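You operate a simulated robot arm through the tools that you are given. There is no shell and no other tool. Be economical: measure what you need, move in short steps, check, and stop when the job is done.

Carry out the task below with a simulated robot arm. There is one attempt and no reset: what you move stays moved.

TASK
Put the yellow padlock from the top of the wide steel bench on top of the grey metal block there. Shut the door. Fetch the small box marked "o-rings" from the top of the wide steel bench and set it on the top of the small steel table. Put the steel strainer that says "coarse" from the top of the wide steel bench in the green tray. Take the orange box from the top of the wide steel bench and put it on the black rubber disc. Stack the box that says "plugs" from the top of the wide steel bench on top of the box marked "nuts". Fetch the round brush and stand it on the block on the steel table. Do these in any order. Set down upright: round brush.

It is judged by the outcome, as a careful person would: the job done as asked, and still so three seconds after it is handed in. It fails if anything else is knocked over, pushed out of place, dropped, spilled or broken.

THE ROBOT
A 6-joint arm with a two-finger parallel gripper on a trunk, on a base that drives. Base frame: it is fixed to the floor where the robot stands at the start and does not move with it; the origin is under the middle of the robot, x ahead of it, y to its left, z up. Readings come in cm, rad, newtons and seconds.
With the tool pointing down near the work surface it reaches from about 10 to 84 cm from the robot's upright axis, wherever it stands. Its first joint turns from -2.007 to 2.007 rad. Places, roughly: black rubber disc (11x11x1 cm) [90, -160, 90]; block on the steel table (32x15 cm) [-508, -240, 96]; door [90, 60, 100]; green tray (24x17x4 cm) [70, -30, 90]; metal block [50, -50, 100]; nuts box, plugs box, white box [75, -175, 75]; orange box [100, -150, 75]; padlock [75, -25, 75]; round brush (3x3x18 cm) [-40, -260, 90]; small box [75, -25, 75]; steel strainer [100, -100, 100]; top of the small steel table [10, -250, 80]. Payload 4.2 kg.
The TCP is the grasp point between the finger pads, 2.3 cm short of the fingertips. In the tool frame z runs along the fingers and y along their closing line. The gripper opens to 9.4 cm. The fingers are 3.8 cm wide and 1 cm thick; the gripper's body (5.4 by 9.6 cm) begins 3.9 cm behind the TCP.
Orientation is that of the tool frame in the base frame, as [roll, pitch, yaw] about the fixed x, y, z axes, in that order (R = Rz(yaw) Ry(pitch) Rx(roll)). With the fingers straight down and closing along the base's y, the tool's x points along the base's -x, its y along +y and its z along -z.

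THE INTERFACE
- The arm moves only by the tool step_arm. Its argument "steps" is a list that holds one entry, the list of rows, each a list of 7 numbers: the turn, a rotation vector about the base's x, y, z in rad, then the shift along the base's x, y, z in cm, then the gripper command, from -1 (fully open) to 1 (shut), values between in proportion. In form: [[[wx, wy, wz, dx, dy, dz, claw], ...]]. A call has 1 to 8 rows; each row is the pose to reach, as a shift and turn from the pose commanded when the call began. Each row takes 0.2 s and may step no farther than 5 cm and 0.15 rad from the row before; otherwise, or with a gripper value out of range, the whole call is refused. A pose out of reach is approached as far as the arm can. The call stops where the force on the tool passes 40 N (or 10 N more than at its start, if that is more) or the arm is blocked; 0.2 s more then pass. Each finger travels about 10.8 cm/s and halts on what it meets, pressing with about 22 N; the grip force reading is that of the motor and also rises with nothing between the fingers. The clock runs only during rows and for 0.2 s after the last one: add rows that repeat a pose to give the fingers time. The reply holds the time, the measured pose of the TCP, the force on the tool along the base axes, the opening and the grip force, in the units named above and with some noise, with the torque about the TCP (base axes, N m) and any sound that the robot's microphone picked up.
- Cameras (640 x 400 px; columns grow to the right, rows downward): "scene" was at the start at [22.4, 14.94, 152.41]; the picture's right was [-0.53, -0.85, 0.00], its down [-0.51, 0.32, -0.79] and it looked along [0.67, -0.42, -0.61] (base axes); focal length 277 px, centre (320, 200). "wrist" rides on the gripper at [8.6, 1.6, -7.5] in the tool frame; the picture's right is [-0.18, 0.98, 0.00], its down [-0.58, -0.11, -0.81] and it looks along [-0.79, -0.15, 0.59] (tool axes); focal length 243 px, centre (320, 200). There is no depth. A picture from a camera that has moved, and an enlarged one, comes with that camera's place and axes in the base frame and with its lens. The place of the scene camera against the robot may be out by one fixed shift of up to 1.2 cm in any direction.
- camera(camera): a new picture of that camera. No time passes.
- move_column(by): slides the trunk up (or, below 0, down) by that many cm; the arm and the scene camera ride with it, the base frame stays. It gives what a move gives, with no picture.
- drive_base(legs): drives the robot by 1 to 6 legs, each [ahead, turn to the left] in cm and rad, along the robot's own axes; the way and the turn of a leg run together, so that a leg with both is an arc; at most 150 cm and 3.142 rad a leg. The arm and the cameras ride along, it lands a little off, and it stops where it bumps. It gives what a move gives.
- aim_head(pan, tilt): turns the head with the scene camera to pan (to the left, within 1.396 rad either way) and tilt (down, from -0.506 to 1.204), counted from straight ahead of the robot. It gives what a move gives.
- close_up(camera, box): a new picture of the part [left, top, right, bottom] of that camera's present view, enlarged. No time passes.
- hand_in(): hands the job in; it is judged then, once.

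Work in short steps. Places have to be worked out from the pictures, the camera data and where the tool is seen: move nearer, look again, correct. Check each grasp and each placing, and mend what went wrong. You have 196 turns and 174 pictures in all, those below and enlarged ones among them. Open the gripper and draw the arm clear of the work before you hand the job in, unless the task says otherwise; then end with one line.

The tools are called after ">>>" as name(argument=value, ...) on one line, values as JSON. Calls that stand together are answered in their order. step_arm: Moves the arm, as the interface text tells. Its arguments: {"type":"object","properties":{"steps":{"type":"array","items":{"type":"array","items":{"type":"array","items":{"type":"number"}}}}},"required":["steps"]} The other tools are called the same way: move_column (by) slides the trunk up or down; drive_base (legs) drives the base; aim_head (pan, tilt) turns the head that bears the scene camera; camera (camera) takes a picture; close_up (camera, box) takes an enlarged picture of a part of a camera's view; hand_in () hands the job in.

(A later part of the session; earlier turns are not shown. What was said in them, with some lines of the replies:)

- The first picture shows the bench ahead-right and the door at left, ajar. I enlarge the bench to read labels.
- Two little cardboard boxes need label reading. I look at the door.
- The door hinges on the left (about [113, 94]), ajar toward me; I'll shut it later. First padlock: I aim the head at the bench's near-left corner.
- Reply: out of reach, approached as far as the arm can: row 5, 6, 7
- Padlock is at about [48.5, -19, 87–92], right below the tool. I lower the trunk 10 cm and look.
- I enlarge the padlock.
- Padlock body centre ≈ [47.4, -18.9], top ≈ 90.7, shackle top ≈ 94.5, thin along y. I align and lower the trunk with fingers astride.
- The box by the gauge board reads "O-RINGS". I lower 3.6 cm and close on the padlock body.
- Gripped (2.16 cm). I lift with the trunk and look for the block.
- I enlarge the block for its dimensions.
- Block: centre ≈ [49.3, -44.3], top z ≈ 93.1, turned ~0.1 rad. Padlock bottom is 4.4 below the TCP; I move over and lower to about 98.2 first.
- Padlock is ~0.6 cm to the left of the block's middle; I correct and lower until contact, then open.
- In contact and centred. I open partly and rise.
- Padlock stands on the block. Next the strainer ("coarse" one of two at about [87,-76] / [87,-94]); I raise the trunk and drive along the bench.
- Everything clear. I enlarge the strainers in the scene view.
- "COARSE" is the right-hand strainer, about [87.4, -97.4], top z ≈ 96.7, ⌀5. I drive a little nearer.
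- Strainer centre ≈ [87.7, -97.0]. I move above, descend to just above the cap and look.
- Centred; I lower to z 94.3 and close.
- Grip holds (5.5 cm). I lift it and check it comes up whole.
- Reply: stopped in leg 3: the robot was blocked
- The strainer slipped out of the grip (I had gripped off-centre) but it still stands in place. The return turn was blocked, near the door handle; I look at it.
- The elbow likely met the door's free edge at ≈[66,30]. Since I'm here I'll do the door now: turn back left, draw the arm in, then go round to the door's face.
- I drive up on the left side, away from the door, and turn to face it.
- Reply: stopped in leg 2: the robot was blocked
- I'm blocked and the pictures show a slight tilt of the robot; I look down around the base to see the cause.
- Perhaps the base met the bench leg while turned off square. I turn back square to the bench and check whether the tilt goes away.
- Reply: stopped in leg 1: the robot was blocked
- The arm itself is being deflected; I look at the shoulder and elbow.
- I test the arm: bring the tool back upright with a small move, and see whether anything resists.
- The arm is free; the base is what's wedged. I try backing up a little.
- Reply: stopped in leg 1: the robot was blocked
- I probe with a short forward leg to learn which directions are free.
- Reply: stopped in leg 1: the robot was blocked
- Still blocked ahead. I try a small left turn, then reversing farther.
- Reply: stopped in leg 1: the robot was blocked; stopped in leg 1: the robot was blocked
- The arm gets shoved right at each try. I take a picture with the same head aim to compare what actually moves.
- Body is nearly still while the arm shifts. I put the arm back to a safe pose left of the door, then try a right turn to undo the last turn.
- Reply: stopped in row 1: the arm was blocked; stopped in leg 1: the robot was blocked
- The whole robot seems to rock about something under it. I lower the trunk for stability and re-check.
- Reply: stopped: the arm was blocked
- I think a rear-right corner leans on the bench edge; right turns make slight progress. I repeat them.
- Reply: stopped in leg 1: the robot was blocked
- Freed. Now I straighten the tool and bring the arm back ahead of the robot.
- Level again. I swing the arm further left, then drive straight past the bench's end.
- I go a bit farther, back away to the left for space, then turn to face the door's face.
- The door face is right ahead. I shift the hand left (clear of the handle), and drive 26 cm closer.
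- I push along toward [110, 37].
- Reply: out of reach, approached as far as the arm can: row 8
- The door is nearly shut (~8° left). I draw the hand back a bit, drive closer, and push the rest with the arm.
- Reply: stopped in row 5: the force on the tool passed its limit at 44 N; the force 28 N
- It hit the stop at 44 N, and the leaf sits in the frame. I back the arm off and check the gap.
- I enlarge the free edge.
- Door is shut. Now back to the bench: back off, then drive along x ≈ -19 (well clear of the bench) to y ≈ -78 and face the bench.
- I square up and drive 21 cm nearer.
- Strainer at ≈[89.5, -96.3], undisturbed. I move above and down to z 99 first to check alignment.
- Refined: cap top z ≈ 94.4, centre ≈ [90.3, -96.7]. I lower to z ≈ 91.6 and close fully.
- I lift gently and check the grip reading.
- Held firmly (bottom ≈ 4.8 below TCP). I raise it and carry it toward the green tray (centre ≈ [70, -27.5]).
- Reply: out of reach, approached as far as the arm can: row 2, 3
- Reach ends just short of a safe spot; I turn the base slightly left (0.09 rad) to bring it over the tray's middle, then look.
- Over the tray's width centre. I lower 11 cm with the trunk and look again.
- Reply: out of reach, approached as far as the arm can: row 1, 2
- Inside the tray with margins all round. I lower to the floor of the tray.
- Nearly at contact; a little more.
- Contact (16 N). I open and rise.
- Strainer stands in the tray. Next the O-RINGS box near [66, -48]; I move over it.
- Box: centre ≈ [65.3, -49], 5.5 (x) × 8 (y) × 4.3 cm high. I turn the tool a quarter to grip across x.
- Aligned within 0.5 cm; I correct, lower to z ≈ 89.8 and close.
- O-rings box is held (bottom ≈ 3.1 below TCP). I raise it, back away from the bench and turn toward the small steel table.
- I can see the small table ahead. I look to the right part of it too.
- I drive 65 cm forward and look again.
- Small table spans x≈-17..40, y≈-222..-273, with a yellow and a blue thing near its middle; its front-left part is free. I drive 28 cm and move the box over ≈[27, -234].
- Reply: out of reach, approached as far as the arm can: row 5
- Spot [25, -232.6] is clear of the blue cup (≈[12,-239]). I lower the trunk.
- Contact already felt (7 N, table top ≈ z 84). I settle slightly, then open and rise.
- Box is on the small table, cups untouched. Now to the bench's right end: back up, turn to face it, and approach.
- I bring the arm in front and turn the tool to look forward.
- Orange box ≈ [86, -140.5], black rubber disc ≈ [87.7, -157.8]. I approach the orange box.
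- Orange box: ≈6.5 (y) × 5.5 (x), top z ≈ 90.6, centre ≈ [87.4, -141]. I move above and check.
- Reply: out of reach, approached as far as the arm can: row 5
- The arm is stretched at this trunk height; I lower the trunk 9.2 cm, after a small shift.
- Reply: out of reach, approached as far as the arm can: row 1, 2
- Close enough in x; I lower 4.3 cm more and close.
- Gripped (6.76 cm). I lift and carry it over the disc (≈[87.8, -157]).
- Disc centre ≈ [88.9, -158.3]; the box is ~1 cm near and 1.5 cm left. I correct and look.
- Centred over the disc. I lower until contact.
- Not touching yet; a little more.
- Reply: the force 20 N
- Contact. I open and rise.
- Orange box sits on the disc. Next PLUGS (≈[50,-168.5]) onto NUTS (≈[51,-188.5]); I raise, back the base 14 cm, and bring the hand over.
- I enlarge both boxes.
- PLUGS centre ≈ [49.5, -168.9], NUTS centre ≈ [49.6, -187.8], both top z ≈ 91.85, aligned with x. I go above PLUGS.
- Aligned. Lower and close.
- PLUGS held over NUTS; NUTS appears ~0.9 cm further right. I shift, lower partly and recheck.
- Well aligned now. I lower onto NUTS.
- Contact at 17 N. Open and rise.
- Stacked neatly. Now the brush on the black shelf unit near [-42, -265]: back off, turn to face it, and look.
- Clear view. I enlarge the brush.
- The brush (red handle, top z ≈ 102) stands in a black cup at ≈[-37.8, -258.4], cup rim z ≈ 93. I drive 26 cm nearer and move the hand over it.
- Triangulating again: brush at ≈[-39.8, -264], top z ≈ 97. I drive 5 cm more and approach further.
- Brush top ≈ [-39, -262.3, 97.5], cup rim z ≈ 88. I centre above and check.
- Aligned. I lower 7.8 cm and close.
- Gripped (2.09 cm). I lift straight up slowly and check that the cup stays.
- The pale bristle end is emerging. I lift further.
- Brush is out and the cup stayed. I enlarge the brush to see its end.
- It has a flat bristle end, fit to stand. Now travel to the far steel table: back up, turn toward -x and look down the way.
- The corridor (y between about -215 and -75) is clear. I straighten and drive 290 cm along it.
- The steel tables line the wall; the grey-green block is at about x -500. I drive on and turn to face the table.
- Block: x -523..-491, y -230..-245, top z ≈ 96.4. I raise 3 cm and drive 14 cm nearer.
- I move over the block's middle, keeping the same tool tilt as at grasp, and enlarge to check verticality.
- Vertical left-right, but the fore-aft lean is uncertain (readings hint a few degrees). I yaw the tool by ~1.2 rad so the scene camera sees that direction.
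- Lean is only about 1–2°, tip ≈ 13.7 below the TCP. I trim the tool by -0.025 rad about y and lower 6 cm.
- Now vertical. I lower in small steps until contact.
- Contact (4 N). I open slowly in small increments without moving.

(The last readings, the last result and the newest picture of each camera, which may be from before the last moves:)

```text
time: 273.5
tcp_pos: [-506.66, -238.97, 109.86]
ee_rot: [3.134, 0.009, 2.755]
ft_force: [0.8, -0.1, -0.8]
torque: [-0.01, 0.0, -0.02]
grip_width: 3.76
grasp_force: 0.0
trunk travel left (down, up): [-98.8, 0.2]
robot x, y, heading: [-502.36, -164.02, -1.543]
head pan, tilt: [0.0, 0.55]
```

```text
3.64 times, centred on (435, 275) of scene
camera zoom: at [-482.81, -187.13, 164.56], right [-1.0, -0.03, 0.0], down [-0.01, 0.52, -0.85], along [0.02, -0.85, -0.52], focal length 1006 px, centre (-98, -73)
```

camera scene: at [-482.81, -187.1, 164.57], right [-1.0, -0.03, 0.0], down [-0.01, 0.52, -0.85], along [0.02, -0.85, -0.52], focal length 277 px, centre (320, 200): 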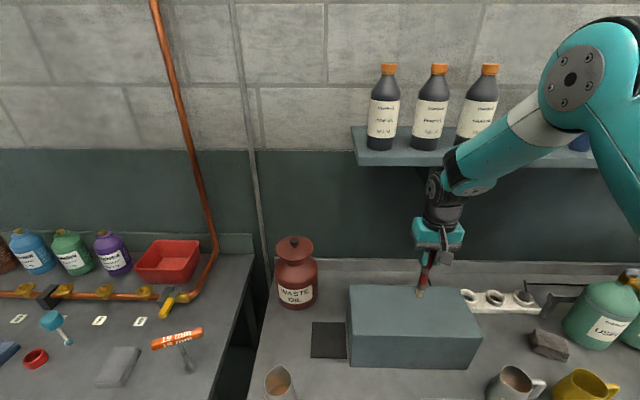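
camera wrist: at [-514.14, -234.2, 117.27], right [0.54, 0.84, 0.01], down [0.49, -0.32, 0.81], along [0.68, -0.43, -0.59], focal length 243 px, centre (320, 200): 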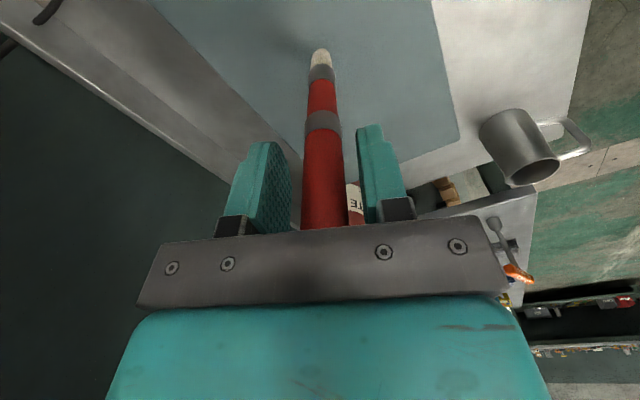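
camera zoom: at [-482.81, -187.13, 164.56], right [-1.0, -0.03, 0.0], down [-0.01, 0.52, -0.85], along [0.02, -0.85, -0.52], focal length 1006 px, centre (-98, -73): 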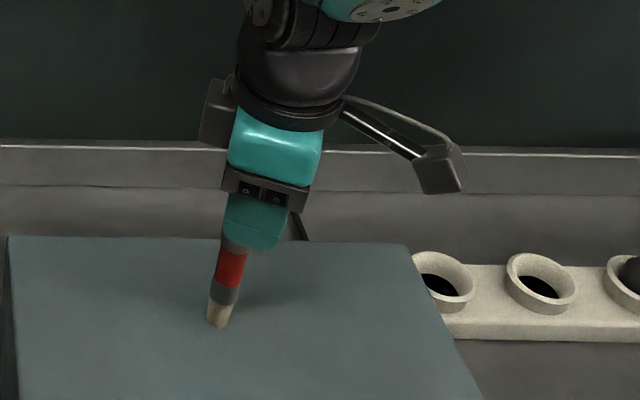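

The brush stands free between the fingers. I open fully and rise straight up.

>>> step_arm(steps=[[[0, 0, 0, 0, 0, 0, -0.2], [0, 0, 0, 0, 0, 0, -0.7], [0, 0, 0, 0, 0, 1, -1], [0, 0, 0, 0, 0, 4, -1], [0, 0, 0, 0, 0, 8, -1], [0, 0, 0, 0, 0, 11, -1]]])

>>> camera(camera="wrist")

>>> close_up(camera="scene", box=[340, 180, 500, 330])

```text
time: 274.9
tcp_pos: [-506.48, -238.92, 120.74]
ee_rot: [3.137, 0.009, 2.756]
ft_force: [0.2, 0.4, 0.2]
torque: [-0.02, -0.01, 0.0]
grip_width: 9.42
grasp_force: 0.1
trunk travel left (down, up): [-98.8, 0.2]
robot x, y, heading: [-502.58, -163.5, -1.546]
head pan, tilt: [0.0, 0.55]
```

```text
39 pictures are left
camera wrist: at [-514.04, -234.15, 128.17], right [0.54, 0.84, 0.01], down [0.49, -0.32, 0.81], along [0.68, -0.43, -0.59], focal length 243 px, centre (320, 200)
```

wrist: 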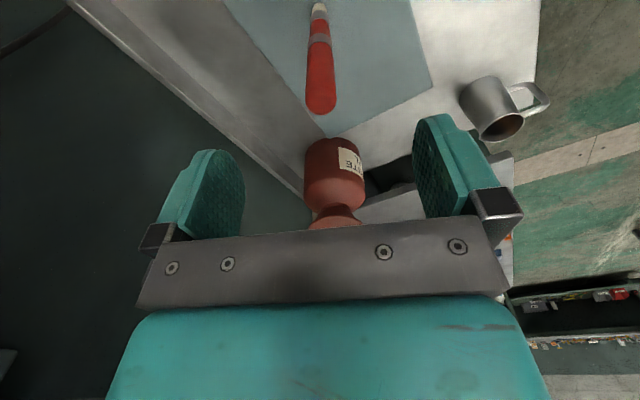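

```text
2.67 times, centred on (420, 255) of scene
camera zoom: at [-482.81, -187.16, 164.56], right [-1.0, -0.03, 0.0], down [-0.01, 0.52, -0.85], along [0.02, -0.85, -0.52], focal length 738 px, centre (53, 53)
```

zoom: 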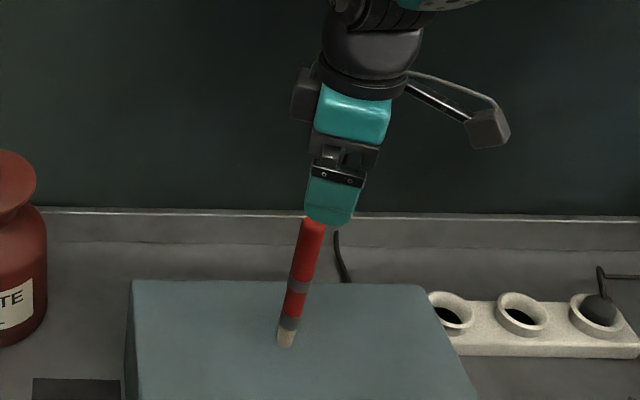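

The brush stands upright on the block. I back away clear and take a final look.

>>> step_arm(steps=[[[0, 0, 0, 0, 0, 3, -1], [0, 0, 0, 0, 1, 6, -1]]])

>>> drive_base(legs=[[-30, 0]])

>>> camera(camera="scene")

```text
time: 275.5
tcp_pos: [-506.71, -237.88, 126.54]
ee_rot: [3.136, 0.01, 2.756]
ft_force: [-0.2, 0.3, -0.8]
torque: [0.05, 0.02, -0.02]
grip_width: 9.4
grasp_force: 0.1
trunk travel left (down, up): [-98.8, 0.2]
robot x, y, heading: [-502.99, -163.3, -1.538]
head pan, tilt: [0.0, 0.55]
```

```text
time: 277.5
tcp_pos: [-507.2, -208.33, 126.46]
ee_rot: [3.135, 0.008, 2.761]
ft_force: [-0.3, -0.1, -0.3]
torque: [-0.01, 0.01, 0.03]
grip_width: 9.4
grasp_force: 0.0
trunk travel left (down, up): [-98.8, 0.2]
robot x, y, heading: [-504.03, -133.91, -1.538]
head pan, tilt: [0.0, 0.55]
```

```text
37 pictures are left
camera scene: at [-483.54, -157.4, 164.56], right [-1.0, -0.03, 0.0], down [-0.02, 0.52, -0.85], along [0.03, -0.85, -0.52], focal length 277 px, centre (320, 200)
```

scene: 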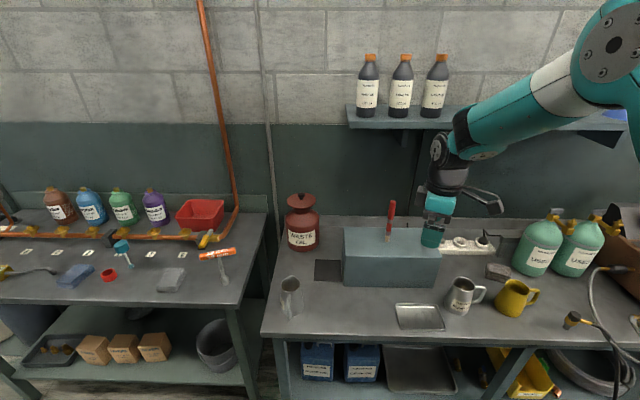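

The brush stands on the block and the arm is clear. Every other placement was checked as it was made, so I hand in.

>>> hand_in()

```text
The job is handed in.
```

I finished all seven tasks and handed the job in. Each placement looked right in the pictures taken right after it, and I took no last look at the bench, door or small table before handing in. Along the way, the base got wedged against the wide bench for a while. The strainer also slipped out of my first grip, but it stayed standing and I picked it up again.
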